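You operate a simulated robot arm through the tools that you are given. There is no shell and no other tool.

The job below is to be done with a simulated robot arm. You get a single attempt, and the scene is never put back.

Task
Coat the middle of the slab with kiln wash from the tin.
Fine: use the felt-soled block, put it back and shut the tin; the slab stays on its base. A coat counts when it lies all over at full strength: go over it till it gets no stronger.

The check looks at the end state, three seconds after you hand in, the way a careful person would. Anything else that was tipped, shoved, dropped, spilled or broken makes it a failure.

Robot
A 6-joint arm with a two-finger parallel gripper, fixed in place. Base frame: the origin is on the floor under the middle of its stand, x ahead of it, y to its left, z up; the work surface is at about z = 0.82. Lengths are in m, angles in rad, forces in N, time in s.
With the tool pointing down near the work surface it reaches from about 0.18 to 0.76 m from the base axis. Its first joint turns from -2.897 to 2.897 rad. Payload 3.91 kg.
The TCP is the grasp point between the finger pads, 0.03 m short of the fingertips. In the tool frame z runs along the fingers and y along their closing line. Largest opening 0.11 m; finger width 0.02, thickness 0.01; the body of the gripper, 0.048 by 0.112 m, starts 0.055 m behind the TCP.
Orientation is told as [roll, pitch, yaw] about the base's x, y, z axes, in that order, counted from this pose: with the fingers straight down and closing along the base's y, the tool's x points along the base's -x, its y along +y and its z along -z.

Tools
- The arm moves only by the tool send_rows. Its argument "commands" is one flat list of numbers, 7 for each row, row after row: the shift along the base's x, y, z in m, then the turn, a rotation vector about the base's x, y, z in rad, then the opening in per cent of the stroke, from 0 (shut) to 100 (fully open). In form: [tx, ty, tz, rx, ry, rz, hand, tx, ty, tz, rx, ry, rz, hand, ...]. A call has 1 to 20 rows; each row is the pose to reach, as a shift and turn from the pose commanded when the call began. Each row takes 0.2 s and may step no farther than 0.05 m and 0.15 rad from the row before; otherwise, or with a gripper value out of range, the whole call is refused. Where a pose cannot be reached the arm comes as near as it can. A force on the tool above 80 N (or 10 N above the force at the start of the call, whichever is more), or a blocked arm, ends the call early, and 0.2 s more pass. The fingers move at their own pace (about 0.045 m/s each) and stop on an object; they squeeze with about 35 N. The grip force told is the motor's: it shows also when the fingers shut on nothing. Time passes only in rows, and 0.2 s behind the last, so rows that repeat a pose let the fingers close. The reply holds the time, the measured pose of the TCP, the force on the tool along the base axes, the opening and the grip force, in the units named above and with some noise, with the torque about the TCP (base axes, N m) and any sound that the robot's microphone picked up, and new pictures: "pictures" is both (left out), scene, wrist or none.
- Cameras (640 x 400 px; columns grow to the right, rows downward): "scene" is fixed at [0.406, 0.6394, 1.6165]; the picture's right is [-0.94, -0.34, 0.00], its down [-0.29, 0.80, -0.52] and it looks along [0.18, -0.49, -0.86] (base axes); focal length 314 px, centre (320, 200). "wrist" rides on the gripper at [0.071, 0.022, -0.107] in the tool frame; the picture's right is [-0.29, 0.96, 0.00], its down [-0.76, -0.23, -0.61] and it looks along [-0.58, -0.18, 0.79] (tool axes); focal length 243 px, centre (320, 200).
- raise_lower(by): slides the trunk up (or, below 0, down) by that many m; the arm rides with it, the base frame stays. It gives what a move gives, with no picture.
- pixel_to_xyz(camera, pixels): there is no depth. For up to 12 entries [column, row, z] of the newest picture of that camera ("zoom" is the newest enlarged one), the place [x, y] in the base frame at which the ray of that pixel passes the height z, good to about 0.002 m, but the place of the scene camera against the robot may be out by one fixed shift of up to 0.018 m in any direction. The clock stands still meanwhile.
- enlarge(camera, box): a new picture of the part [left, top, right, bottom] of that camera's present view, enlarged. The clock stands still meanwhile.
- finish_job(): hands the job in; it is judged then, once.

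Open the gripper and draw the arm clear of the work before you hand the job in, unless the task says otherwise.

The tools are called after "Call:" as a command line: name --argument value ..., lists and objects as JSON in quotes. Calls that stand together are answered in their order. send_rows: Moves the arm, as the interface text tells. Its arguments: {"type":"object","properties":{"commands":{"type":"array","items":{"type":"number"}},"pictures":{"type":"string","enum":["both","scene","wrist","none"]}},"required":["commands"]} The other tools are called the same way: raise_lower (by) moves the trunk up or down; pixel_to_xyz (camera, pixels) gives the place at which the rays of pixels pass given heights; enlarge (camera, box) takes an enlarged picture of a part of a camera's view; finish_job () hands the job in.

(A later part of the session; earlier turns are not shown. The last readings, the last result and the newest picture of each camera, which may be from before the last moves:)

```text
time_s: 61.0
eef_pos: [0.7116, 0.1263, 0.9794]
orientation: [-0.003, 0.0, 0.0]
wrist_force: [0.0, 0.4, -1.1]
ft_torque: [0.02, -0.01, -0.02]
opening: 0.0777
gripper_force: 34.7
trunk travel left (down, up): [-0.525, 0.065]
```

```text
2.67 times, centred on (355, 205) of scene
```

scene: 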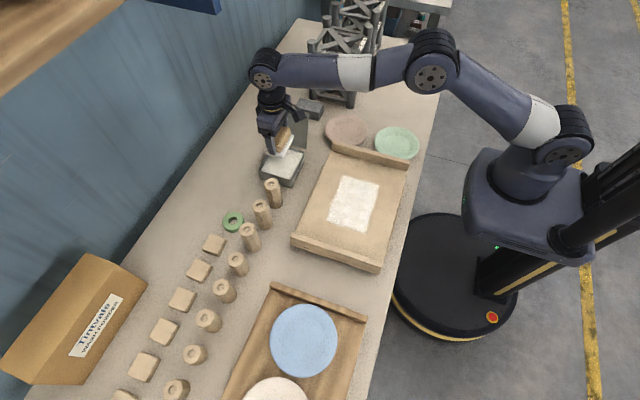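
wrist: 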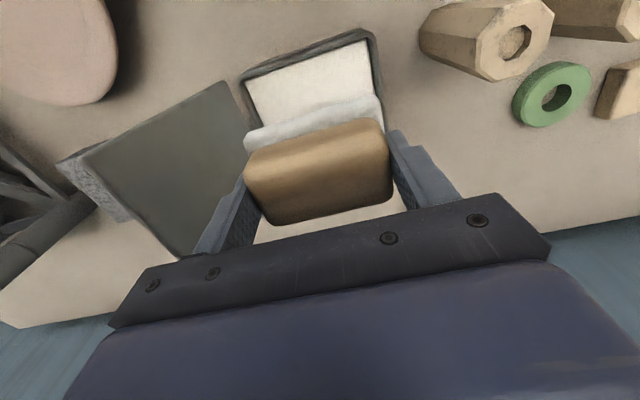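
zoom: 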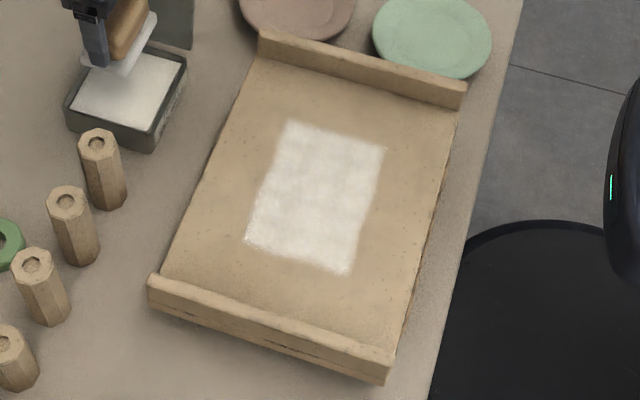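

The coat forms a crisp rectangle in the slab's middle even though I stroked wider. It looks like only a central patch takes the wash. I'll measure its corners and enlarge further.

Call:
pixel_to_xyz --camera "zoom" --pixels '[[290, 120, 0.8735], [385, 148, 0.8735], [350, 275, 0.8735], [245, 243, 0.8735], [255, 57, 0.8735], [463, 110, 0.8735], [160, 275, 0.8735], [385, 345, 0.8735]]'

Call:
enlarge --camera "scene" --box '[318, 168, 388, 240]'

```text
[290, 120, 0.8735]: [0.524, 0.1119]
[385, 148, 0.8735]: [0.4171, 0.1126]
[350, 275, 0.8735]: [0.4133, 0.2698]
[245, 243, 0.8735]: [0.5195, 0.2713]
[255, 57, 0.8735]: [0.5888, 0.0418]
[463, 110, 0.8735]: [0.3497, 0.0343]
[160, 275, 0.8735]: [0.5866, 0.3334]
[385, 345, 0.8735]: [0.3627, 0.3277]
```

```text
5.56 times, centred on (353, 204) of scene
```

zoom: 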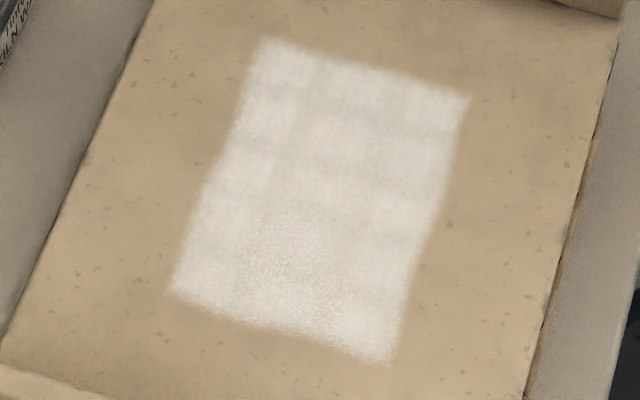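

The patch measures about x 0.41–0.52, y 0.12–0.28, which is centred on the slab. It's mottled and weaker towards the lower middle. I'll re-dip the felt now.

Call:
send_rows --commands '[0, 0, -0.03, 0, 0, 0, 0, 0, 0, -0.055, 0, 0, 0, 0, 0, 0, -0.07, 0, 0, 0, 0, 0, 0, -0.076, 0, 0, 0, 0, 0, 0, -0.079, 0, 0, 0, 0, 0.006, 0, -0.079, 0, 0, 0, 0, 0.01, 0, -0.079, 0, 0, 0, 0, 0, 0, -0.079, 0, 0, 0, 0, -0.008, 0, -0.079, 0, 0, 0, 0, 0, 0, -0.079, 0, 0, 0, 0]' --pictures "wrist"

```text
time_s: 63.2
eef_pos: [0.7101, 0.1272, 0.9011]
orientation: [0.001, -0.001, 0.001]
wrist_force: [-1.8, 1.7, 8.2]
ft_torque: [0.12, -0.07, 0.04]
opening: 0.0775
gripper_force: 34.7
trunk travel left (down, up): [-0.525, 0.065]
```

wrist: 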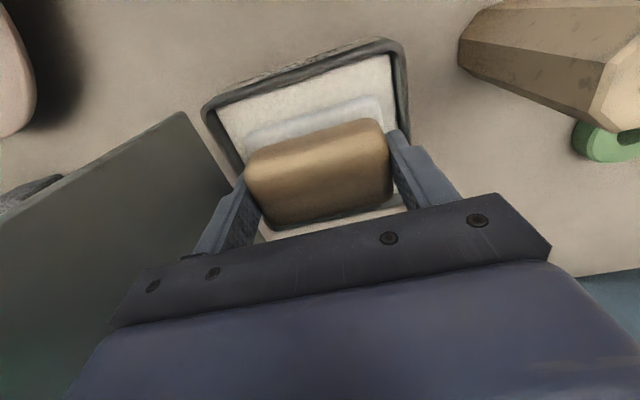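

The felt pressed at about 8 N and looks loaded again. I'll carry it back and stroke the patch, starting with the lane at y=0.145.

Call:
send_rows --commands '[0, 0, 0.02, 0, 0, 0, 0, 0, 0, 0.06, 0, 0, 0, 0, -0.03, 0.004, 0.095, 0, 0, 0, 0, -0.07, 0.008, 0.1, 0, 0, 0, 0, -0.11, 0.012, 0.1, 0, 0, 0, 0, -0.15, 0.016, 0.1, 0, 0, 0, 0, -0.186, 0.0185, 0.08, 0, 0, 0, 0, -0.186, 0.0185, 0.05, 0, 0, 0, 0, -0.186, 0.0185, 0.028, 0, 0, 0, 0, -0.186, 0.0185, 0.0205, 0, 0, 0, 0, -0.186, 0.0185, 0.019, 0, 0, 0, 0, -0.211, 0.0185, 0.019, 0, 0, 0, 0, -0.236, 0.0185, 0.019, 0, 0, 0, 0, -0.261, 0.0185, 0.019, 0, 0, 0, 0, -0.286, 0.0185, 0.019, 0, 0, 0, 0, -0.311, 0.0185, 0.019, 0, 0, 0, 0, -0.311, 0.046, 0.019, 0, 0, 0, 0, -0.311, 0.0735, 0.019, 0, 0, 0, 0, -0.286, 0.0735, 0.019, 0, 0, 0, 0, -0.261, 0.0735, 0.019, 0, 0, 0, 0]' --pictures "both"

```text
time_s: 67.4
eef_pos: [0.4491, 0.1994, 0.9206]
orientation: [0.0, -0.001, 0.001]
wrist_force: [-6.2, 2.1, 17.6]
ft_torque: [0.08, 0.18, -0.1]
opening: 0.0774
gripper_force: 34.8
trunk travel left (down, up): [-0.525, 0.065]
```

scene: 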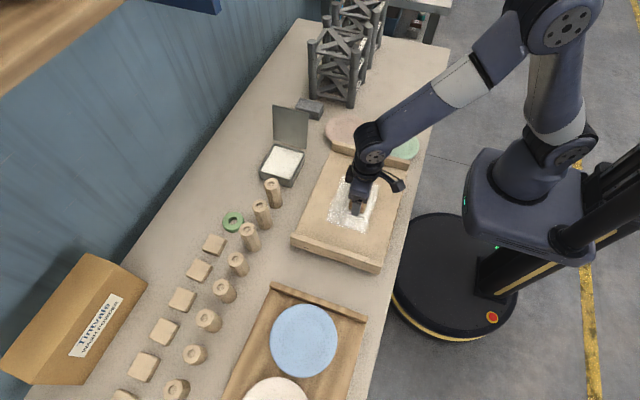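
wrist: 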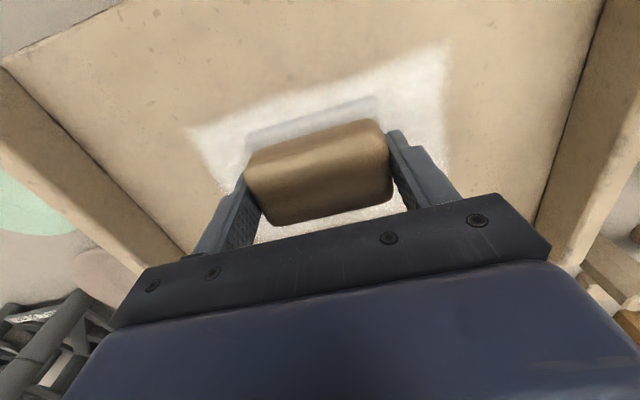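

Contact is steady at 18 N, and the patch corners are visible at (190,130) and (450,45). I'll measure them and then continue the lanes.

Call:
pixel_to_xyz --camera "wrist" --pixels '[[190, 130, 0.8735], [448, 45, 0.8735], [225, 190, 0.8735], [445, 170, 0.8735], [3, 66, 0.8735], [605, 15, 0.8735], [535, 225, 0.8735]]'

Call:
send_rows --commands '[0.025, 0, 0, 0, 0, 0, 0, 0.05, 0, 0, 0, 0, 0, 0, 0.075, 0, 0, 0, 0, 0, 0, 0.075, 0.03, 0, 0, 0, 0, 0, 0.075, 0.055, 0, 0, 0, 0, 0, 0.05, 0.055, 0, 0, 0, 0, 0, 0.025, 0.055, 0, 0, 0, 0, 0, 0, 0.055, 0, 0, 0, 0, 0, -0.025, 0.055, 0, 0, 0, 0, 0, -0.05, 0.055, 0, 0, 0, 0, 0, -0.05, 0.025, 0, 0, 0, 0, 0, -0.05, 0, 0, 0, 0, 0, 0, -0.025, 0, 0, 0, 0, 0, 0, 0, 0, 0, 0, 0, 0, 0, 0.025, 0, 0, 0, 0, 0, 0, 0.05, 0, 0, 0, 0, 0, 0, 0.075, 0, 0, 0, 0, 0, 0]' --pictures "wrist"

```text
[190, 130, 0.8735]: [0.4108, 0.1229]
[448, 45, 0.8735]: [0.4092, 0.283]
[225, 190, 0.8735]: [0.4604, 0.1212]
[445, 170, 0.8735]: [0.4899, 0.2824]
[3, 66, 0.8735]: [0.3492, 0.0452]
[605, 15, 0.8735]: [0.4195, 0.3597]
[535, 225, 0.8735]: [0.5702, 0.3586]
```

```text
time_s: 71.0
eef_pos: [0.5255, 0.1988, 0.9211]
orientation: [0.0, -0.002, 0.0]
wrist_force: [-3.4, -1.6, 15.2]
ft_torque: [-0.06, 0.31, -0.14]
opening: 0.0776
gripper_force: 35.3
trunk travel left (down, up): [-0.525, 0.065]
```

wrist: 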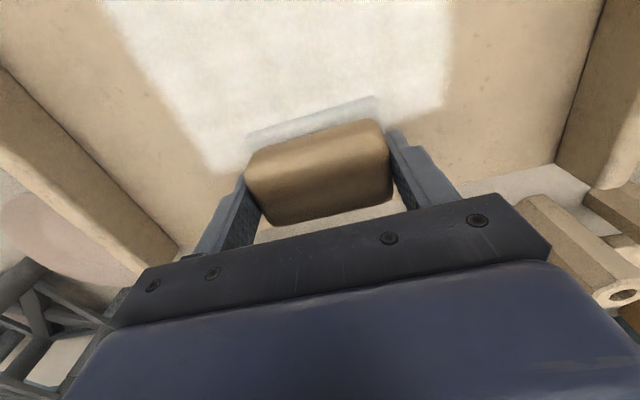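

The patch is x 0.41–0.52, y 0.122–0.283 and now looks more even. I'll do another round over the -y lane and the +y lane.

Call:
send_rows --commands '[0, -0.03, 0, 0, 0, 0, 0, 0, -0.055, 0, 0, 0, 0, 0, -0.025, -0.055, 0, 0, 0, 0, 0, -0.05, -0.055, 0, 0, 0, 0, 0, -0.075, -0.055, 0, 0, 0, 0, 0, -0.1, -0.055, 0, 0, 0, 0, 0, -0.125, -0.055, 0, 0, 0, 0, 0, -0.125, -0.02, 0, 0, 0, 0, 0, -0.125, 0.02, 0, 0, 0, 0, 0, -0.125, 0.055, 0, 0, 0, 0, 0, -0.1, 0.055, 0, 0, 0, 0, 0, -0.075, 0.055, 0, 0, 0, 0, 0, -0.05, 0.055, 0, 0, 0, 0, 0, -0.025, 0.055, 0, 0, 0, 0, 0, 0, 0.055, 0, 0, 0, 0, 0]' --pictures "none"

Call:
send_rows --commands '[0, 0, 0.02, 0, 0, 0, 0, 0, 0, 0.06, 0, 0, 0, 0, 0.03, -0.02, 0.09, 0, 0, 0, 0, 0.065, -0.05, 0.09, 0, 0, 0, 0, 0.1, -0.08, 0.09, 0, 0, 0, 0, 0.135, -0.105, 0.09, 0, 0, 0, 0, 0.17, -0.125, 0.085, 0, 0, 0, 0, 0.186, -0.1285, 0.06, 0, 0, 0, 0]' --pictures "both"

Call:
enlarge --camera "scene" --box '[318, 168, 388, 240]'

```text
time_s: 74.2
eef_pos: [0.5254, 0.2537, 0.92]
orientation: [-0.001, -0.002, 0.002]
wrist_force: [-1.0, 0.1, 8.9]
ft_torque: [0.17, 0.01, -0.04]
opening: 0.0773
gripper_force: 34.8
trunk travel left (down, up): [-0.525, 0.065]
```

```text
time_s: 76.0
eef_pos: [0.7098, 0.1259, 0.9805]
orientation: [-0.003, 0.0, 0.0]
wrist_force: [-0.3, -0.6, -0.7]
ft_torque: [0.0, 0.02, 0.02]
opening: 0.0773
gripper_force: 34.9
trunk travel left (down, up): [-0.525, 0.065]
```

scene: 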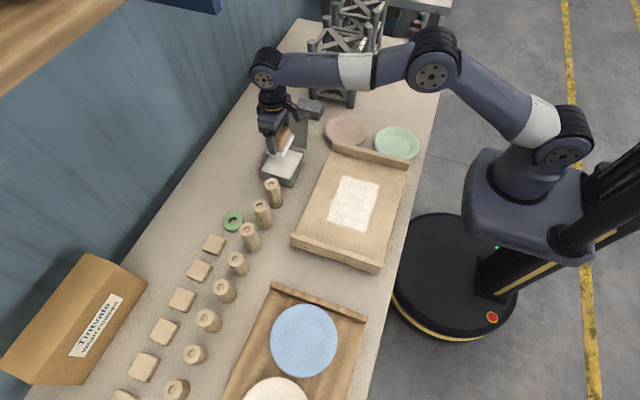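
wrist: 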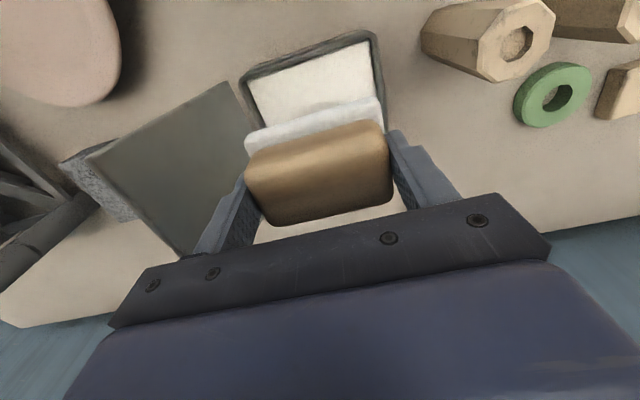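

```text
5.56 times, centred on (353, 204) of scene
```

zoom: 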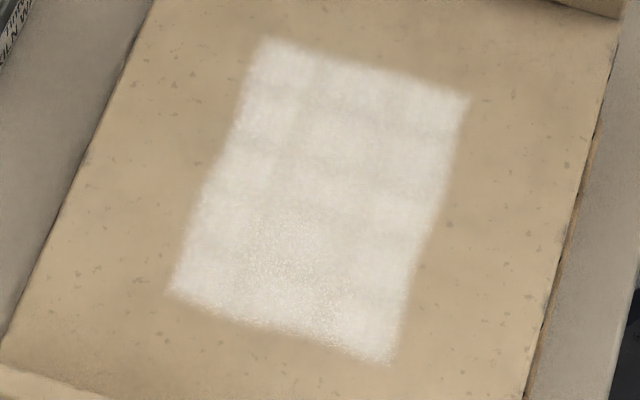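

The coat is whiter but still slightly speckled around the lower middle. I'll dip again and repeat the whole pass, then compare.

Call:
send_rows --commands '[0, 0, -0.03, 0, 0, 0, 0, 0, 0, -0.055, 0, 0, 0, 0, 0, 0, -0.07, 0, 0, 0, 0, 0, 0, -0.077, 0, 0, 0, 0, 0, 0, -0.08, 0, 0, 0, 0, 0.006, 0, -0.08, 0, 0, 0, 0, 0.01, 0, -0.08, 0, 0, 0, 0, 0, 0, -0.08, 0, 0, 0, 0, -0.008, 0, -0.08, 0, 0, 0, 0, 0, 0, -0.08, 0, 0, 0, 0]' --pictures "none"

```text
time_s: 78.2
eef_pos: [0.7092, 0.126, 0.9017]
orientation: [0.0, -0.003, 0.001]
wrist_force: [-5.5, 0.6, 16.6]
ft_torque: [0.11, 0.13, 0.01]
opening: 0.0771
gripper_force: 34.8
trunk travel left (down, up): [-0.525, 0.065]
```

Loaded again at 17 N. I'll go back to the slab and start from the +y lane this time, pressing 1 mm deeper.

Call:
send_rows --commands '[0, 0, 0.02, 0, 0, 0, 0, 0, 0, 0.06, 0, 0, 0, 0, -0.03, 0.015, 0.09, 0, 0, 0, 0, -0.065, 0.04, 0.1, 0, 0, 0, 0, -0.1, 0.065, 0.1, 0, 0, 0, 0, -0.135, 0.09, 0.1, 0, 0, 0, 0, -0.165, 0.115, 0.09, 0, 0, 0, 0, -0.186, 0.1285, 0.06, 0, 0, 0, 0, -0.186, 0.1285, 0.03, 0, 0, 0, 0, -0.186, 0.1285, 0.021, 0, 0, 0, 0, -0.186, 0.1285, 0.0191, 0, 0, 0, 0, -0.211, 0.1285, 0.0191, 0, 0, 0, 0, -0.236, 0.1285, 0.0191, 0, 0, 0, 0, -0.261, 0.1285, 0.0191, 0, 0, 0, 0, -0.286, 0.1285, 0.0191, 0, 0, 0, 0, -0.311, 0.1285, 0.0191, 0, 0, 0, 0, -0.311, 0.1, 0.0191, 0, 0, 0, 0, -0.311, 0.0735, 0.0191, 0, 0, 0, 0, -0.286, 0.0735, 0.0191, 0, 0, 0, 0, -0.261, 0.0735, 0.0191, 0, 0, 0, 0]' --pictures "none"

Call:
send_rows --commands '[0.025, 0, 0, 0, 0, 0, 0, 0.05, 0, 0, 0, 0, 0, 0, 0.075, 0, 0, 0, 0, 0, 0, 0.075, -0.03, 0, 0, 0, 0, 0, 0.075, -0.055, 0, 0, 0, 0, 0, 0.05, -0.055, 0, 0, 0, 0, 0, 0.025, -0.055, 0, 0, 0, 0, 0, 0, -0.055, 0, 0, 0, 0, 0, -0.025, -0.055, 0, 0, 0, 0, 0, -0.05, -0.055, 0, 0, 0, 0, 0, -0.05, -0.025, 0, 0, 0, 0, 0, -0.05, 0, 0, 0, 0, 0, 0, -0.025, 0, 0, 0, 0, 0, 0, 0, 0, 0, 0, 0, 0, 0, 0.025, 0, 0, 0, 0, 0, 0, 0.05, 0, 0, 0, 0, 0, 0, 0.075, 0, 0, 0, 0, 0, 0]' --pictures "none"

Call:
send_rows --commands '[0, 0.03, 0, 0, 0, 0, 0, 0, 0.055, 0, 0, 0, 0, 0, -0.025, 0.055, 0, 0, 0, 0, 0, -0.05, 0.055, 0, 0, 0, 0, 0, -0.075, 0.055, 0, 0, 0, 0, 0, -0.1, 0.055, 0, 0, 0, 0, 0, -0.125, 0.055, 0, 0, 0, 0, 0, -0.1, 0.045, 0, 0, 0, 0, 0, -0.075, 0.03, 0, 0, 0, 0, 0, -0.05, 0.03, 0, 0, 0, 0, 0, -0.025, 0.03, 0, 0, 0, 0, 0, 0, 0.03, 0, 0, 0, 0, 0]' --pictures "wrist"

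```text
time_s: 82.4
eef_pos: [0.4469, 0.1997, 0.9203]
orientation: [-0.002, -0.001, -0.002]
wrist_force: [-11.6, -0.3, 35.5]
ft_torque: [0.16, 0.42, -0.07]
opening: 0.0774
gripper_force: 34.9
trunk travel left (down, up): [-0.525, 0.065]
```

```text
time_s: 86.0
eef_pos: [0.5237, 0.2001, 0.9203]
orientation: [0.001, -0.003, 0.0]
wrist_force: [-7.7, 0.1, 26.2]
ft_torque: [0.0, 0.37, -0.08]
opening: 0.0775
gripper_force: 34.9
trunk travel left (down, up): [-0.525, 0.065]
```

```text
time_s: 88.6
eef_pos: [0.5232, 0.2288, 0.9204]
orientation: [0.0, -0.003, -0.001]
wrist_force: [-4.9, 0.0, 19.4]
ft_torque: [0.12, 0.16, -0.06]
opening: 0.0774
gripper_force: 34.6
trunk travel left (down, up): [-0.525, 0.065]
```

wrist: 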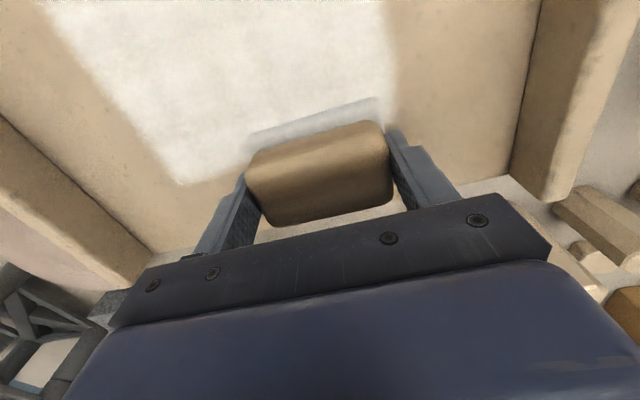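

Forces stayed between 19 and 36 N and the coat looks nearly even. I'll lift and move clear to compare with the earlier view.

Call:
send_rows --commands '[0, 0, 0.02, 0, 0, 0, 0, 0, 0, 0.06, 0, 0, 0, 0, 0.03, -0.015, 0.09, 0, 0, 0, 0, 0.065, -0.035, 0.09, 0, 0, 0, 0, 0.1, -0.06, 0.09, 0, 0, 0, 0, 0.135, -0.085, 0.09, 0, 0, 0, 0, 0.17, -0.1, 0.085, 0, 0, 0, 0, 0.186, -0.1035, 0.061, 0, 0, 0, 0]' --pictures "both"

Call:
enlarge --camera "scene" --box '[318, 168, 388, 240]'

```text
time_s: 90.4
eef_pos: [0.7121, 0.1263, 0.9795]
orientation: [-0.002, 0.001, -0.001]
wrist_force: [0.9, 0.7, -1.6]
ft_torque: [0.03, 0.01, 0.01]
opening: 0.0772
gripper_force: 34.9
trunk travel left (down, up): [-0.525, 0.065]
```

scene: 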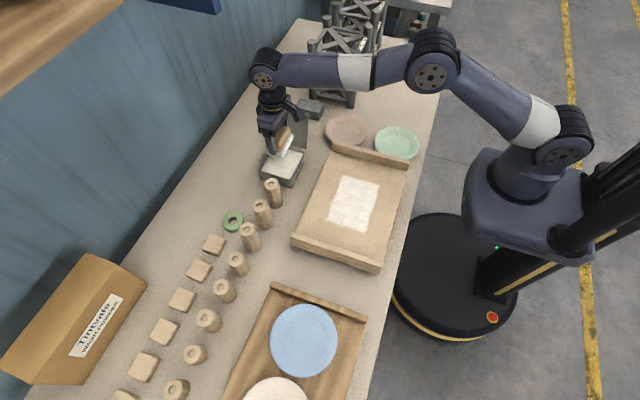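
wrist: 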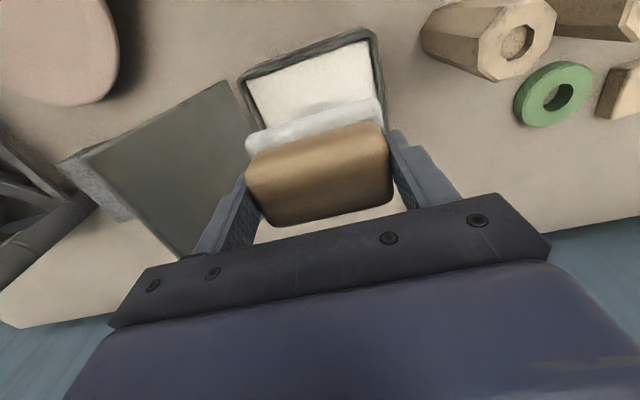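

```text
5.56 times, centred on (353, 204) of scene
```

zoom: 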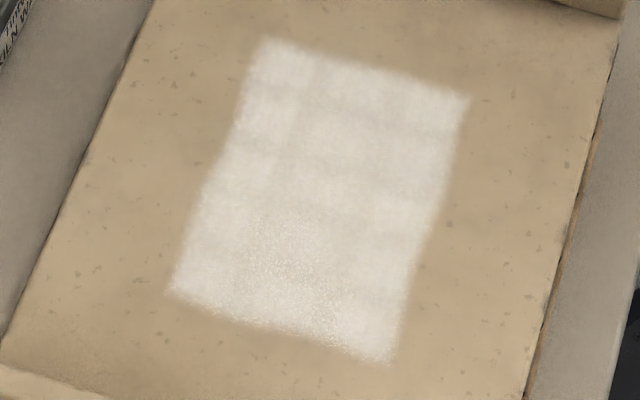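

The coat has barely changed from the last view, so it's close to saturated. I'll do one more dip and full pass to be sure it gets no stronger.

Call:
send_rows --commands '[0, 0, -0.03, 0, 0, 0, 0, 0, 0, -0.055, 0, 0, 0, 0, 0, 0, -0.07, 0, 0, 0, 0, 0, 0, -0.077, 0, 0, 0, 0, 0, 0, -0.08, 0, 0, 0, 0, 0.006, 0, -0.08, 0, 0, 0, 0, 0.01, 0, -0.08, 0, 0, 0, 0, 0, 0, -0.08, 0, 0, 0, 0, -0.008, 0, -0.08, 0, 0, 0, 0, 0, 0, -0.08, 0, 0, 0, 0]' --pictures "none"

Call:
send_rows --commands '[0, 0, 0.02, 0, 0, 0, 0, 0, 0, 0.06, 0, 0, 0, 0, -0.03, 0.015, 0.09, 0, 0, 0, 0, -0.065, 0.04, 0.1, 0, 0, 0, 0, -0.1, 0.065, 0.1, 0, 0, 0, 0, -0.135, 0.09, 0.1, 0, 0, 0, 0, -0.165, 0.115, 0.09, 0, 0, 0, 0, -0.186, 0.1285, 0.06, 0, 0, 0, 0, -0.186, 0.1285, 0.03, 0, 0, 0, 0, -0.186, 0.1285, 0.021, 0, 0, 0, 0, -0.186, 0.1285, 0.0193, 0, 0, 0, 0, -0.211, 0.1285, 0.0193, 0, 0, 0, 0, -0.236, 0.1285, 0.0193, 0, 0, 0, 0, -0.261, 0.1285, 0.0193, 0, 0, 0, 0, -0.286, 0.1285, 0.0193, 0, 0, 0, 0, -0.311, 0.1285, 0.0193, 0, 0, 0, 0, -0.311, 0.11, 0.0193, 0, 0, 0, 0, -0.286, 0.1, 0.0193, 0, 0, 0, 0, -0.261, 0.1, 0.0193, 0, 0, 0, 0, -0.236, 0.1, 0.0193, 0, 0, 0, 0]' --pictures "wrist"

```text
time_s: 92.6
eef_pos: [0.7097, 0.1263, 0.9027]
orientation: [-0.001, -0.003, 0.003]
wrist_force: [-4.9, 0.9, 13.1]
ft_torque: [0.12, -0.06, 0.01]
opening: 0.0774
gripper_force: 35.0
trunk travel left (down, up): [-0.525, 0.065]
```

```text
time_s: 96.8
eef_pos: [0.4741, 0.2265, 0.9203]
orientation: [-0.002, 0.0, 0.001]
wrist_force: [-7.4, 0.0, 23.1]
ft_torque: [0.17, 0.22, -0.01]
opening: 0.0774
gripper_force: 34.4
trunk travel left (down, up): [-0.525, 0.065]
```

wrist: 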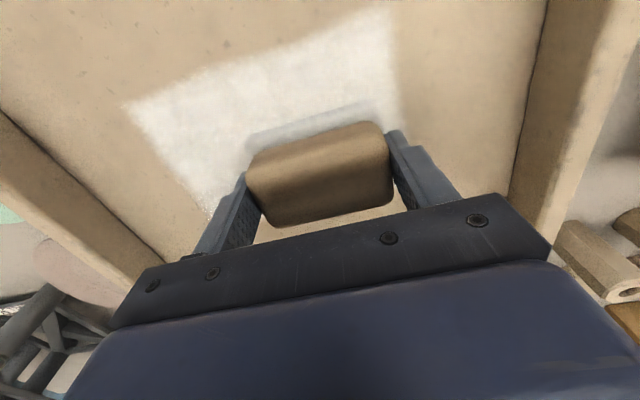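

Contact holds at 23 N. I'll continue with denser lanes towards -y.

Call:
send_rows --commands '[0.025, 0, 0, 0, 0, 0, 0, 0.05, 0, 0, 0, 0, 0, 0, 0.05, -0.027, 0, 0, 0, 0, 0, 0.025, -0.027, 0, 0, 0, 0, 0, 0, -0.027, 0, 0, 0, 0, 0, -0.025, -0.027, 0, 0, 0, 0, 0, -0.05, -0.027, 0, 0, 0, 0, 0, -0.075, -0.027, 0, 0, 0, 0, 0, -0.075, -0.054, 0, 0, 0, 0, 0, -0.05, -0.054, 0, 0, 0, 0, 0, -0.025, -0.054, 0, 0, 0, 0, 0, 0, -0.054, 0, 0, 0, 0, 0, 0.025, -0.054, 0, 0, 0, 0, 0, 0.05, -0.054, 0, 0, 0, 0, 0, 0.05, -0.08, 0, 0, 0, 0, 0, 0.025, -0.082, 0, 0, 0, 0, 0, 0, -0.082, 0, 0, 0, 0, 0, -0.025, -0.082, 0, 0, 0, 0, 0, -0.05, -0.082, 0, 0, 0, 0, 0, -0.075, -0.082, 0, 0, 0, 0, 0]' --pictures "none"

Call:
send_rows --commands '[0.015, 0, 0, 0, 0, 0, 0, 0.015, 0.03, 0, 0, 0, 0, 0, 0.015, 0.06, 0, 0, 0, 0, 0, 0.015, 0.09, 0, 0, 0, 0, 0, 0.015, 0.11, 0, 0, 0, 0, 0, 0.04, 0.11, 0, 0, 0, 0, 0, 0.055, 0.1, 0, 0, 0, 0, 0, 0.055, 0.07, 0, 0, 0, 0, 0, 0.055, 0.04, 0, 0, 0, 0, 0, 0.055, 0.01, 0, 0, 0, 0, 0, 0.055, 0, 0, 0, 0, 0, 0, 0.08, 0, 0, 0, 0, 0, 0, 0.1, 0.01, 0, 0, 0, 0, 0, 0.105, 0.04, 0, 0, 0, 0, 0, 0.105, 0.07, 0, 0, 0, 0, 0, 0.105, 0.1, 0, 0, 0, 0, 0, 0.105, 0.11, 0, 0, 0, 0, 0]' --pictures "wrist"

```text
time_s: 101.0
eef_pos: [0.4, 0.1434, 0.9209]
orientation: [0.001, -0.002, 0.001]
wrist_force: [4.2, 1.0, 22.0]
ft_torque: [0.0, -0.36, 0.07]
opening: 0.0773
gripper_force: 35.2
trunk travel left (down, up): [-0.525, 0.065]
```

```text
time_s: 104.6
eef_pos: [0.5041, 0.2516, 0.9201]
orientation: [0.002, -0.001, 0.0]
wrist_force: [0.6, -10.1, 24.1]
ft_torque: [-0.5, -0.12, -0.07]
opening: 0.0774
gripper_force: 34.5
trunk travel left (down, up): [-0.525, 0.065]
```

wrist: 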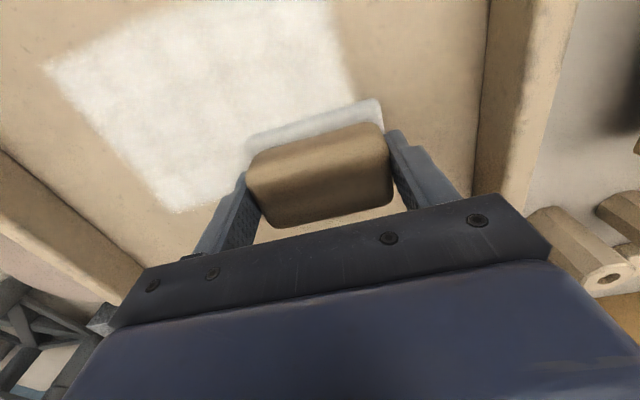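

All lanes are done. I'll lift well up and move aside to check the final coat from both cameras.

Call:
send_rows --commands '[0, 0, 0.02, 0, 0, 0, 0, 0, 0, 0.06, 0, 0, 0, 0, 0, 0, 0.1, 0, 0, 0, 0, 0.03, -0.02, 0.13, 0, 0, 0, 0, 0.065, -0.04, 0.155, 0, 0, 0, 0, 0.1, -0.06, 0.175, 0, 0, 0, 0, 0.135, -0.085, 0.18, 0, 0, 0, 0, 0.16, -0.12, 0.18, 0, 0, 0, 0, 0.16, -0.16, 0.18, 0, 0, 0, 0]' --pictures "both"

Call:
enlarge --camera "scene" --box '[318, 168, 388, 240]'

Call:
enlarge --camera "scene" --box '[270, 130, 430, 280]'

```text
time_s: 106.6
eef_pos: [0.6649, 0.093, 1.1005]
orientation: [-0.002, 0.0, 0.001]
wrist_force: [-0.2, 0.3, -1.1]
ft_torque: [0.01, 0.01, 0.0]
opening: 0.0776
gripper_force: 34.9
trunk travel left (down, up): [-0.525, 0.065]
```

scene: 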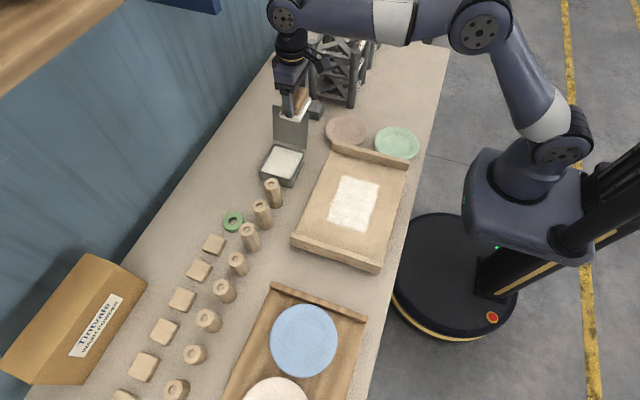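
wrist: 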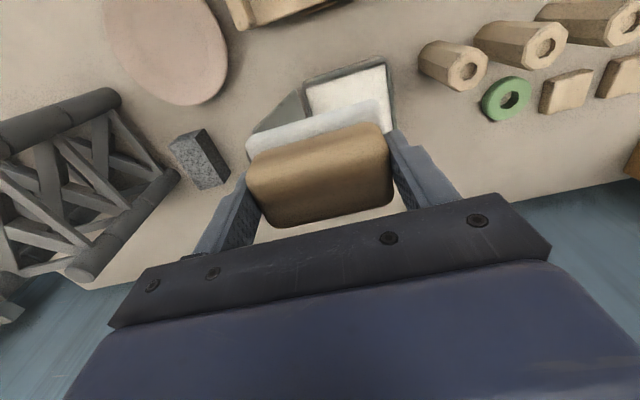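

```text
5.56 times, centred on (353, 204) of scene
```

zoom: 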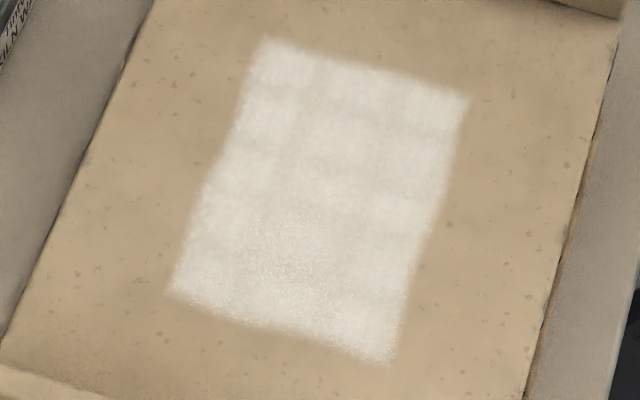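

```text
2.67 times, centred on (350, 205) of scene
```

zoom: 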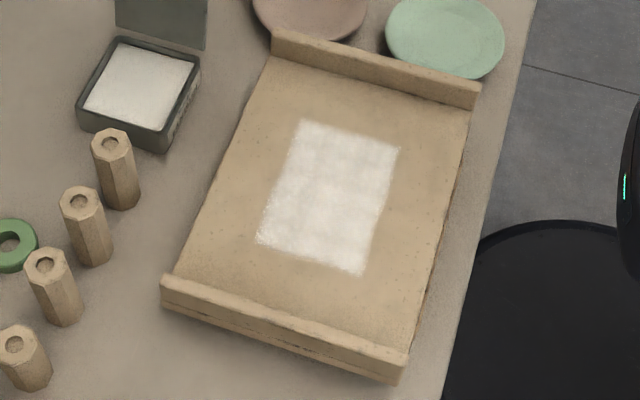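

The mottling is fainter than in the last picture, so the coat may still be gaining a little. I'll do another dip and full pass.

Call:
send_rows --commands '[0.02, 0.015, -0.01, 0, 0, 0, 0, 0.046, 0.032, -0.03, 0, 0, 0, 0, 0.046, 0.032, -0.07, 0, 0, 0, 0, 0.046, 0.032, -0.11, 0, 0, 0, 0, 0.046, 0.032, -0.15, 0, 0, 0, 0, 0.046, 0.032, -0.175, 0, 0, 0, 0, 0.046, 0.032, -0.19, 0, 0, 0, 0, 0.046, 0.032, -0.197, 0, 0, 0, 0, 0.046, 0.032, -0.1993, 0, 0, 0, 0, 0.052, 0.032, -0.1993, 0, 0, 0, 0, 0.056, 0.032, -0.1993, 0, 0, 0, 0, 0.046, 0.032, -0.1993, 0, 0, 0, 0, 0.038, 0.032, -0.1993, 0, 0, 0, 0, 0.046, 0.032, -0.1993, 0, 0, 0, 0]' --pictures "none"

Call:
send_rows --commands '[0, 0, 0.02, 0, 0, 0, 0, 0, 0, 0.06, 0, 0, 0, 0, -0.03, 0.004, 0.095, 0, 0, 0, 0, -0.07, 0.008, 0.1, 0, 0, 0, 0, -0.11, 0.012, 0.1, 0, 0, 0, 0, -0.15, 0.016, 0.1, 0, 0, 0, 0, -0.186, 0.0185, 0.08, 0, 0, 0, 0, -0.186, 0.0185, 0.05, 0, 0, 0, 0, -0.186, 0.0185, 0.028, 0, 0, 0, 0, -0.186, 0.0185, 0.0205, 0, 0, 0, 0, -0.186, 0.0185, 0.0193, 0, 0, 0, 0, -0.211, 0.0185, 0.0193, 0, 0, 0, 0, -0.236, 0.0185, 0.0193, 0, 0, 0, 0, -0.261, 0.0185, 0.0193, 0, 0, 0, 0, -0.286, 0.0185, 0.0193, 0, 0, 0, 0, -0.311, 0.0185, 0.0193, 0, 0, 0, 0, -0.311, 0.046, 0.0193, 0, 0, 0, 0, -0.286, 0.046, 0.0193, 0, 0, 0, 0, -0.261, 0.046, 0.0193, 0, 0, 0, 0, -0.236, 0.046, 0.0193, 0, 0, 0, 0]' --pictures "none"

Call:
send_rows --commands '[0.025, 0, 0, 0, 0, 0, 0, 0.05, 0, 0, 0, 0, 0, 0, 0.05, 0.027, 0, 0, 0, 0, 0, 0.025, 0.027, 0, 0, 0, 0, 0, 0, 0.027, 0, 0, 0, 0, 0, -0.025, 0.027, 0, 0, 0, 0, 0, -0.05, 0.027, 0, 0, 0, 0, 0, -0.075, 0.027, 0, 0, 0, 0, 0, -0.075, 0.055, 0, 0, 0, 0, 0, -0.05, 0.055, 0, 0, 0, 0, 0, -0.025, 0.055, 0, 0, 0, 0, 0, 0, 0.055, 0, 0, 0, 0, 0, 0.025, 0.055, 0, 0, 0, 0, 0, 0.05, 0.055, 0, 0, 0, 0, 0, 0.05, 0.082, 0, 0, 0, 0, 0, 0.025, 0.082, 0, 0, 0, 0, 0, 0, 0.082, 0, 0, 0, 0, 0, -0.025, 0.082, 0, 0, 0, 0, 0, -0.05, 0.082, 0, 0, 0, 0, 0, -0.075, 0.082, 0, 0, 0, 0, 0]' --pictures "none"

```text
time_s: 109.6
eef_pos: [0.7096, 0.1267, 0.9026]
orientation: [0.0, -0.003, 0.001]
wrist_force: [-2.9, 1.0, 11.3]
ft_torque: [0.12, 0.0, 0.04]
opening: 0.077
gripper_force: 35.1
trunk travel left (down, up): [-0.525, 0.065]
```

```text
time_s: 113.8
eef_pos: [0.4725, 0.1721, 0.9213]
orientation: [0.001, -0.002, 0.002]
wrist_force: [-6.7, -0.8, 20.7]
ft_torque: [0.24, 0.17, 0.03]
opening: 0.0774
gripper_force: 34.9
trunk travel left (down, up): [-0.525, 0.065]
```

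```text
time_s: 118.0
eef_pos: [0.4009, 0.2555, 0.9207]
orientation: [0.003, -0.005, 0.003]
wrist_force: [8.3, 1.3, 34.8]
ft_torque: [-0.55, -0.3, 0.24]
opening: 0.0775
gripper_force: 35.1
trunk travel left (down, up): [-0.525, 0.065]
```

Now cross strokes along y, then lift clear and look again.

Call:
send_rows --commands '[0.015, 0, 0, 0, 0, 0, 0, 0.015, -0.03, 0, 0, 0, 0, 0, 0.015, -0.06, 0, 0, 0, 0, 0, 0.015, -0.09, 0, 0, 0, 0, 0, 0.015, -0.11, 0, 0, 0, 0, 0, 0.04, -0.11, 0, 0, 0, 0, 0, 0.055, -0.1, 0, 0, 0, 0, 0, 0.055, -0.07, 0, 0, 0, 0, 0, 0.055, -0.04, 0, 0, 0, 0, 0, 0.055, -0.01, 0, 0, 0, 0, 0, 0.055, 0, 0, 0, 0, 0, 0, 0.08, 0, 0, 0, 0, 0, 0, 0.1, -0.01, 0, 0, 0, 0, 0, 0.105, -0.04, 0, 0, 0, 0, 0, 0.105, -0.07, 0, 0, 0, 0, 0, 0.105, -0.1, 0, 0, 0, 0, 0, 0.105, -0.11, 0, 0, 0, 0, 0]' --pictures "none"

Call:
send_rows --commands '[0, 0, 0.02, 0, 0, 0, 0, 0, 0, 0.06, 0, 0, 0, 0, 0, 0, 0.1, 0, 0, 0, 0, 0.03, -0.01, 0.13, 0, 0, 0, 0, 0.065, -0.02, 0.155, 0, 0, 0, 0, 0.1, -0.03, 0.175, 0, 0, 0, 0, 0.135, -0.04, 0.18, 0, 0, 0, 0, 0.16, -0.05, 0.18, 0, 0, 0, 0]' --pictures "both"

Call:
enlarge --camera "scene" --box '[318, 168, 388, 240]'

```text
time_s: 121.6
eef_pos: [0.5042, 0.1447, 0.921]
orientation: [0.0, -0.002, 0.001]
wrist_force: [0.3, 7.0, 20.1]
ft_torque: [0.59, -0.01, -0.03]
opening: 0.0774
gripper_force: 34.6
trunk travel left (down, up): [-0.525, 0.065]
```

```text
time_s: 123.4
eef_pos: [0.6662, 0.0937, 1.1006]
orientation: [-0.002, 0.001, -0.001]
wrist_force: [-0.4, 0.0, -1.9]
ft_torque: [0.03, 0.03, -0.01]
opening: 0.0774
gripper_force: 34.7
trunk travel left (down, up): [-0.525, 0.065]
```

scene: 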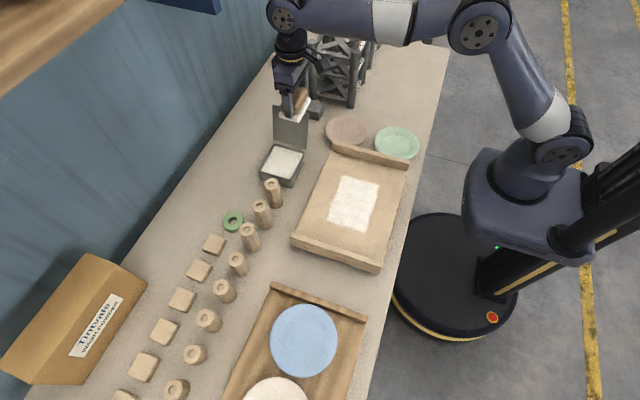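
wrist: 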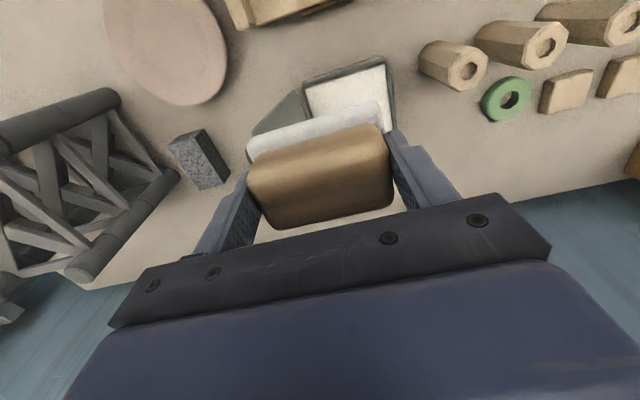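

```text
5.56 times, centred on (353, 204) of scene
```

zoom: 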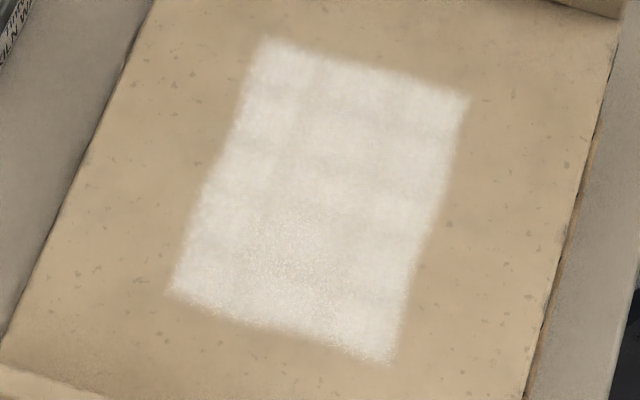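

There's no visible change from the previous picture, so the coat is at full strength. I'll turn the block back to its original orientation while carrying it over its resting place.

Call:
send_rows --commands '[0.0048, -0.0132, 0, 0, 0, 0.1294, 0, 0.0096, -0.0264, 0, 0, 0, 0.2588, 0, 0.0144, -0.0396, 0, 0, 0, 0.3882, 0, 0.0192, -0.0528, 0, 0, 0, 0.5177, 0, 0.024, -0.066, 0, 0, 0, 0.6471, 0, 0.0288, -0.0792, 0, 0, 0, 0.7765, 0, 0.0337, -0.0923, 0, 0, 0, 0.9059, 0, 0.0385, -0.1055, 0, 0, 0, 1.0353, 0, 0.0433, -0.1187, 0, 0, 0, 1.1647, 0, 0.0481, -0.1319, -0.002, 0, 0, 1.2942, 0, 0.0529, -0.1451, -0.006, 0, 0, 1.4236, 0, 0.0577, -0.1583, -0.01, 0, 0, 1.553, 0, 0.0577, -0.1583, -0.02, 0, 0, 1.553, 0]' --pictures "both"

```text
time_s: 126.2
eef_pos: [0.7228, -0.063, 1.0788]
orientation: [0.001, 0.002, 1.555]
wrist_force: [0.3, 0.4, -1.3]
ft_torque: [-0.02, 0.01, 0.02]
opening: 0.0775
gripper_force: 35.5
trunk travel left (down, up): [-0.525, 0.065]
```

scene: 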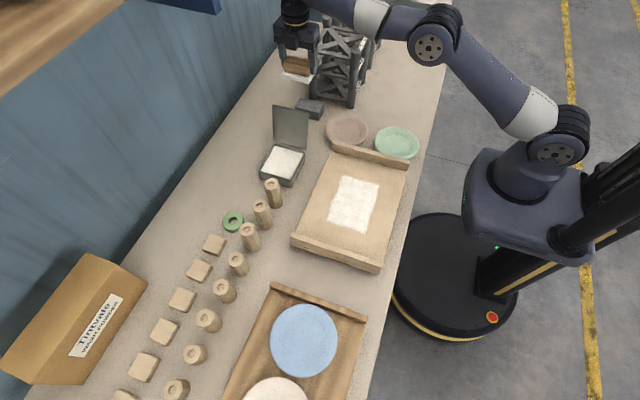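
wrist: 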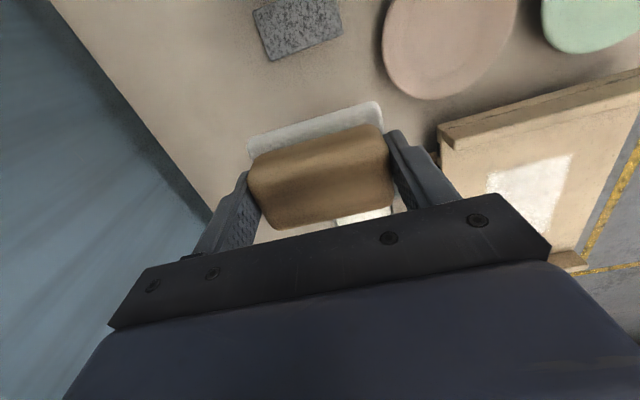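

I'm above the resting place at (0.7228, -0.063) with the original yaw. I'll lower to about 2 cm above the table first.

Call:
send_rows --commands '[0, 0, -0.04, 0, 0, 0, 0, 0, 0, -0.08, 0, 0, 0, 0, 0, 0, -0.12, 0, 0, 0, 0, 0, 0, -0.155, 0, 0, 0, 0, 0, 0, -0.18, 0, 0, 0, 0, 0, 0, -0.195, 0, 0, 0, 0, 0, 0, -0.203, 0, 0, 0, 0]' --pictures "wrist"

```text
time_s: 127.8
eef_pos: [0.7234, -0.064, 0.8763]
orientation: [-0.001, 0.0, 1.553]
wrist_force: [0.2, 0.2, -1.3]
ft_torque: [-0.01, 0.01, -0.02]
opening: 0.0774
gripper_force: 35.0
trunk travel left (down, up): [-0.525, 0.065]
```

wrist: 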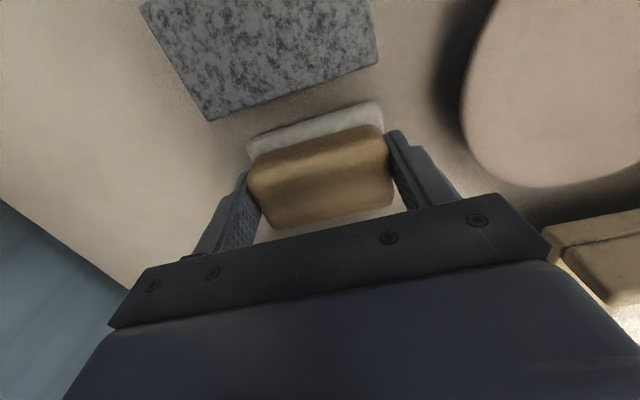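

No contact yet at z=0.876. I'll lower in 2 mm steps until it touches.

Call:
send_rows --commands '[0, 0, -0.002, 0, 0, 0, 0, 0, 0, -0.004, 0, 0, 0, 0, 0, 0, -0.006, 0, 0, 0, 0, 0, 0, -0.0075, 0, 0, 0, 0]' --pictures "none"

```text
time_s: 128.8
eef_pos: [0.723, -0.0642, 0.8691]
orientation: [-0.002, -0.001, 1.553]
wrist_force: [-0.6, -0.2, -1.6]
ft_torque: [-0.02, 0.01, 0.01]
opening: 0.0774
gripper_force: 35.0
trunk travel left (down, up): [-0.525, 0.065]
```

Call:
send_rows --commands '[0, 0, -0.001, 0, 0, 0, 0, 0, 0, -0.002, 0, 0, 0, 0, 0, 0, -0.003, 0, 0, 0, 0]' --pictures "none"

```text
time_s: 129.6
eef_pos: [0.7233, -0.0635, 0.8667]
orientation: [-0.002, 0.0, 1.554]
wrist_force: [1.2, -0.4, -0.1]
ft_torque: [0.0, 0.04, 0.02]
opening: 0.0772
gripper_force: 35.0
trunk travel left (down, up): [-0.525, 0.065]
```

The force is just starting to rise at z=0.8667, so the felt is about to touch. I'll go 1 mm more and then read it.

Call:
send_rows --commands '[0, 0, -0.001, 0, 0, 0, 0, 0, 0, -0.0015, 0, 0, 0, 0]' --pictures "none"

```text
time_s: 130.2
eef_pos: [0.7231, -0.0632, 0.866]
orientation: [-0.002, 0.0, 1.553]
wrist_force: [-2.1, -0.3, 8.7]
ft_torque: [0.18, 0.45, 0.03]
opening: 0.0772
gripper_force: 35.2
trunk travel left (down, up): [-0.525, 0.065]
```

The block is resting on the table with about 9 N. I'll open the fingers fully and check.

Call:
send_rows --commands '[0, 0, 0, 0, 0, 0, 80, 0, 0, 0, 0, 0, 0, 100, 0, 0, 0, 0, 0, 0, 100, 0, 0, 0, 0, 0, 0, 100]' --pictures "wrist"

```text
time_s: 131.2
eef_pos: [0.7241, -0.0638, 0.8645]
orientation: [-0.003, -0.001, 1.555]
wrist_force: [5.4, -0.3, 15.6]
ft_torque: [0.04, 0.65, -0.05]
opening: 0.1077
gripper_force: 0.0
trunk travel left (down, up): [-0.525, 0.065]
```

wrist: 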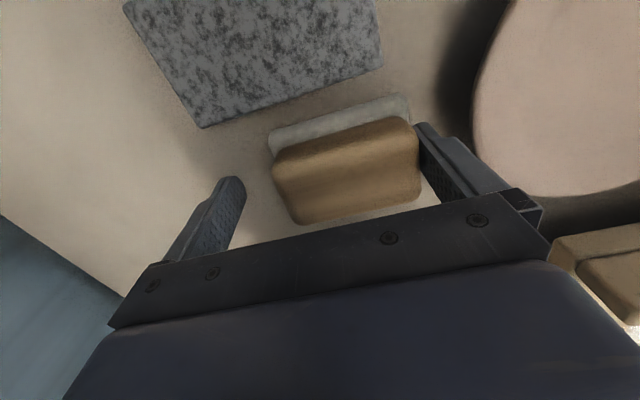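

The block shifted about a centimetre towards -x, because the -x fingertip is pressing on the felt lip (15.6 N) and dragged it. I'll rise a little to free it before correcting.

Call:
send_rows --commands '[0, 0, 0.003, 0, 0, 0, 100, 0, 0, 0.006, 0, 0, 0, 100, 0, 0, 0.006, 0, 0, 0, 100]' --pictures "wrist"

Call:
enlarge --camera "wrist" --box '[220, 70, 460, 240]'

Call:
pixel_to_xyz --camera "wrist" --pixels '[[270, 165, 0.86], [420, 165, 0.86], [295, 224, 0.86], [415, 130, 0.86], [268, 138, 0.83], [408, 98, 0.83]]'

```text
time_s: 132.0
eef_pos: [0.7225, -0.0631, 0.8698]
orientation: [-0.001, -0.001, 1.554]
wrist_force: [-0.2, 0.6, 0.9]
ft_torque: [0.0, 0.01, -0.01]
opening: 0.1097
gripper_force: 0.1
trunk travel left (down, up): [-0.525, 0.065]
```

wrist: 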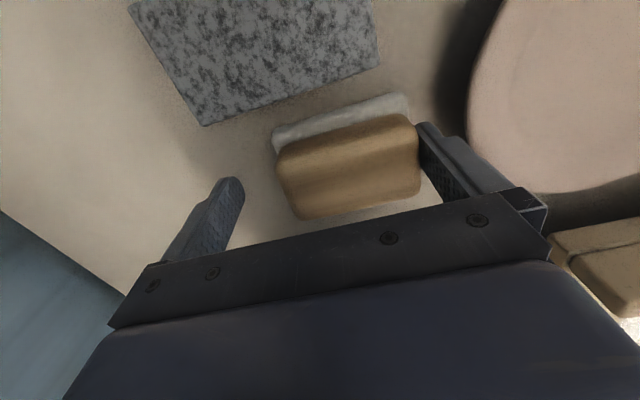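

```text
2.35 times, centred on (340, 155) of wrist
```

zoom: 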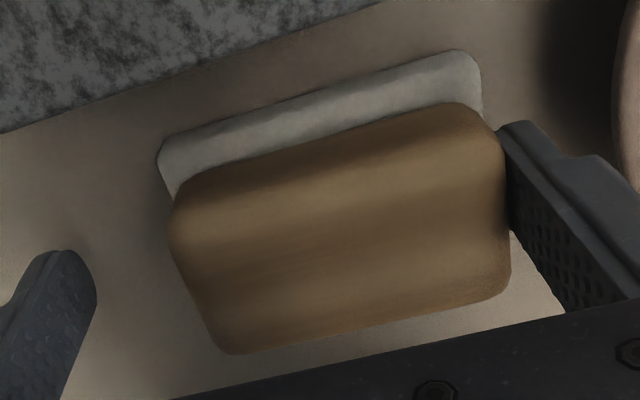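

```text
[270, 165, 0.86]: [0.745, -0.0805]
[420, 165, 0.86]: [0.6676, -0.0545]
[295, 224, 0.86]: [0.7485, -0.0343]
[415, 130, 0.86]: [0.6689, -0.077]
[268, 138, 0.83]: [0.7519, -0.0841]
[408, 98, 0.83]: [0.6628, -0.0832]
```

The block's centre is now at x≈0.708 instead of 0.7235, and about 4 mm off in y. I'll raise the fingertips above the felt lip, recentre on the block and grip it again.

Call:
send_rows --commands '[0, 0, 0.003, 0, 0, 0, 100, -0.007, 0.002, 0.003, 0, 0, 0, 100, -0.0145, 0.004, 0.003, 0, 0, 0, 100, -0.0145, 0.004, 0.003, 0, 0, 0, 80, -0.0145, 0.004, 0.003, 0, 0, 0, 0, -0.0145, 0.004, 0.003, 0, 0, 0, 0, -0.0145, 0.004, 0.003, 0, 0, 0, 0]' --pictures "wrist"

```text
time_s: 133.6
eef_pos: [0.709, -0.0589, 0.8729]
orientation: [-0.002, 0.001, 1.554]
wrist_force: [-1.0, 1.3, 0.7]
ft_torque: [-0.01, 0.07, -0.06]
opening: 0.0771
gripper_force: 35.4
trunk travel left (down, up): [-0.525, 0.065]
```

wrist: 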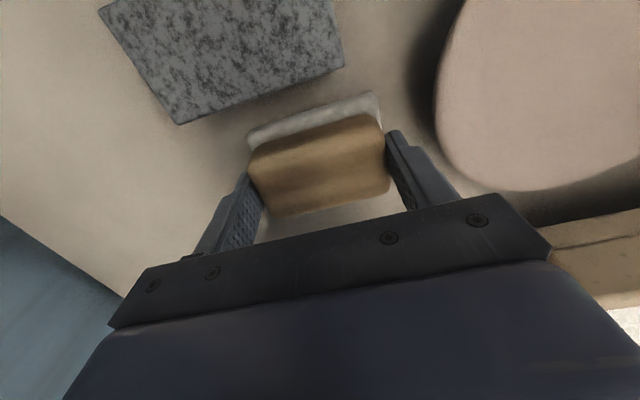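

I'll measure where the felt back edge lies now against the original (back edge y≈-0.090, x 0.682–0.769).

Call:
pixel_to_xyz --camera "wrist" --pixels '[[248, 134, 0.83], [376, 93, 0.83], [248, 134, 0.82], [376, 93, 0.82], [178, 124, 0.82], [345, 66, 0.82], [178, 124, 0.87], [345, 66, 0.87], [280, 216, 0.86], [390, 190, 0.86]]'

Call:
enlarge --camera "wrist" --box '[90, 0, 410, 230]'

```text
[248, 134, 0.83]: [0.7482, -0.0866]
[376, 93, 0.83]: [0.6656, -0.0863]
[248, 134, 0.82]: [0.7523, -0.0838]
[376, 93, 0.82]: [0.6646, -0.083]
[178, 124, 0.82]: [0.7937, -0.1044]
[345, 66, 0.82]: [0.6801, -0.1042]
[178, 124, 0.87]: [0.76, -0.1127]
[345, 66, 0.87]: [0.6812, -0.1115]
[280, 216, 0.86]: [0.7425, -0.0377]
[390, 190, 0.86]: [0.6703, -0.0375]
```

```text
1.74 times, centred on (250, 115) of wrist
```

zoom: 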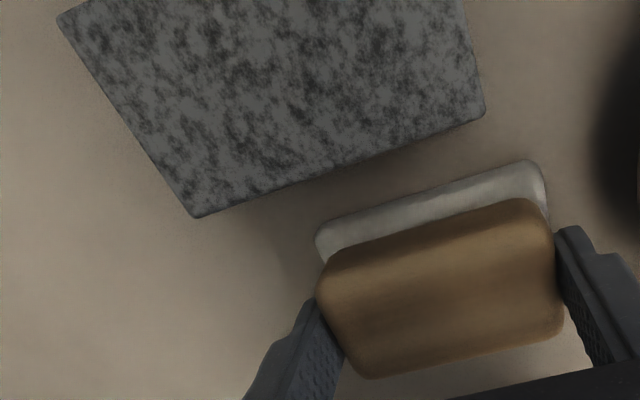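

The felt needs to go +14.5 mm in x and about -5 mm in y. I'll lift slightly, shift it back, set it down and read the force.

Call:
send_rows --commands '[0, 0, 0.005, 0, 0, 0, 0, 0, 0, 0.008, 0, 0, 0, 0, 0.007, -0.0026, 0.008, 0, 0, 0, 0, 0.0145, -0.0052, 0.008, 0, 0, 0, 0, 0.0145, -0.0052, 0.004, 0, 0, 0, 0, 0.0145, -0.0052, 0.001, 0, 0, 0, 0, 0.0145, -0.0052, 0, 0, 0, 0, 0]' --pictures "wrist"

```text
time_s: 135.2
eef_pos: [0.7228, -0.0658, 0.8736]
orientation: [-0.002, 0.0, 1.554]
wrist_force: [-1.4, -0.1, 1.5]
ft_torque: [-0.03, 0.14, 0.0]
opening: 0.077
gripper_force: 35.6
trunk travel left (down, up): [-0.525, 0.065]
```

wrist: 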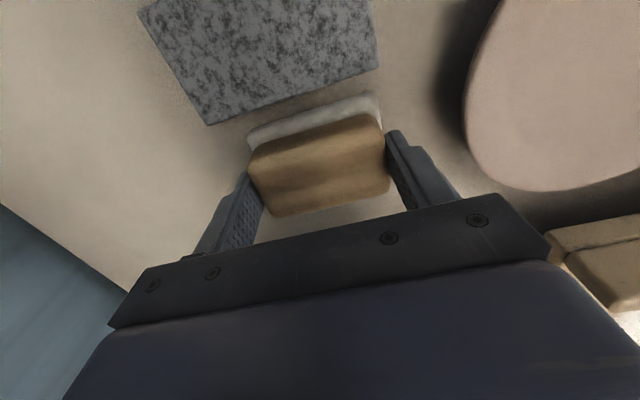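

It's resting lightly (about 3 N) at the right spot, with the fingertips now about 1 cm above the felt lip. I'll open in small steps.

Call:
send_rows --commands '[0, 0, 0, 0, 0, 0, 73, 0, 0, 0, 0, 0, 0, 78, 0, 0, 0, 0, 0, 0, 85, 0, 0, 0, 0, 0, 0, 100, 0, 0, 0, 0, 0, 0, 100]' --pictures "wrist"

```text
time_s: 136.4
eef_pos: [0.7223, -0.0653, 0.8729]
orientation: [-0.004, 0.001, 1.555]
wrist_force: [0.8, -0.7, 0.2]
ft_torque: [0.01, -0.02, -0.01]
opening: 0.1102
gripper_force: 0.1
trunk travel left (down, up): [-0.525, 0.065]
```

wrist: 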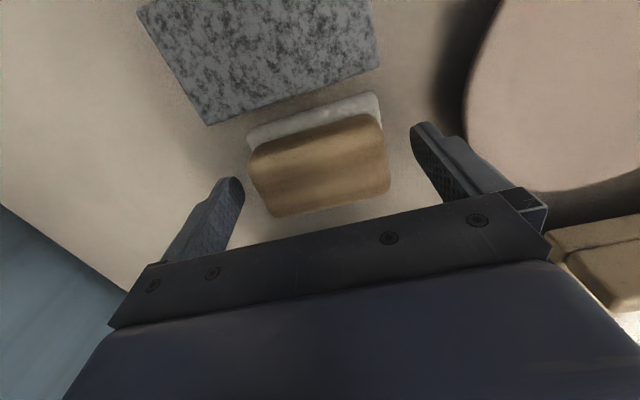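

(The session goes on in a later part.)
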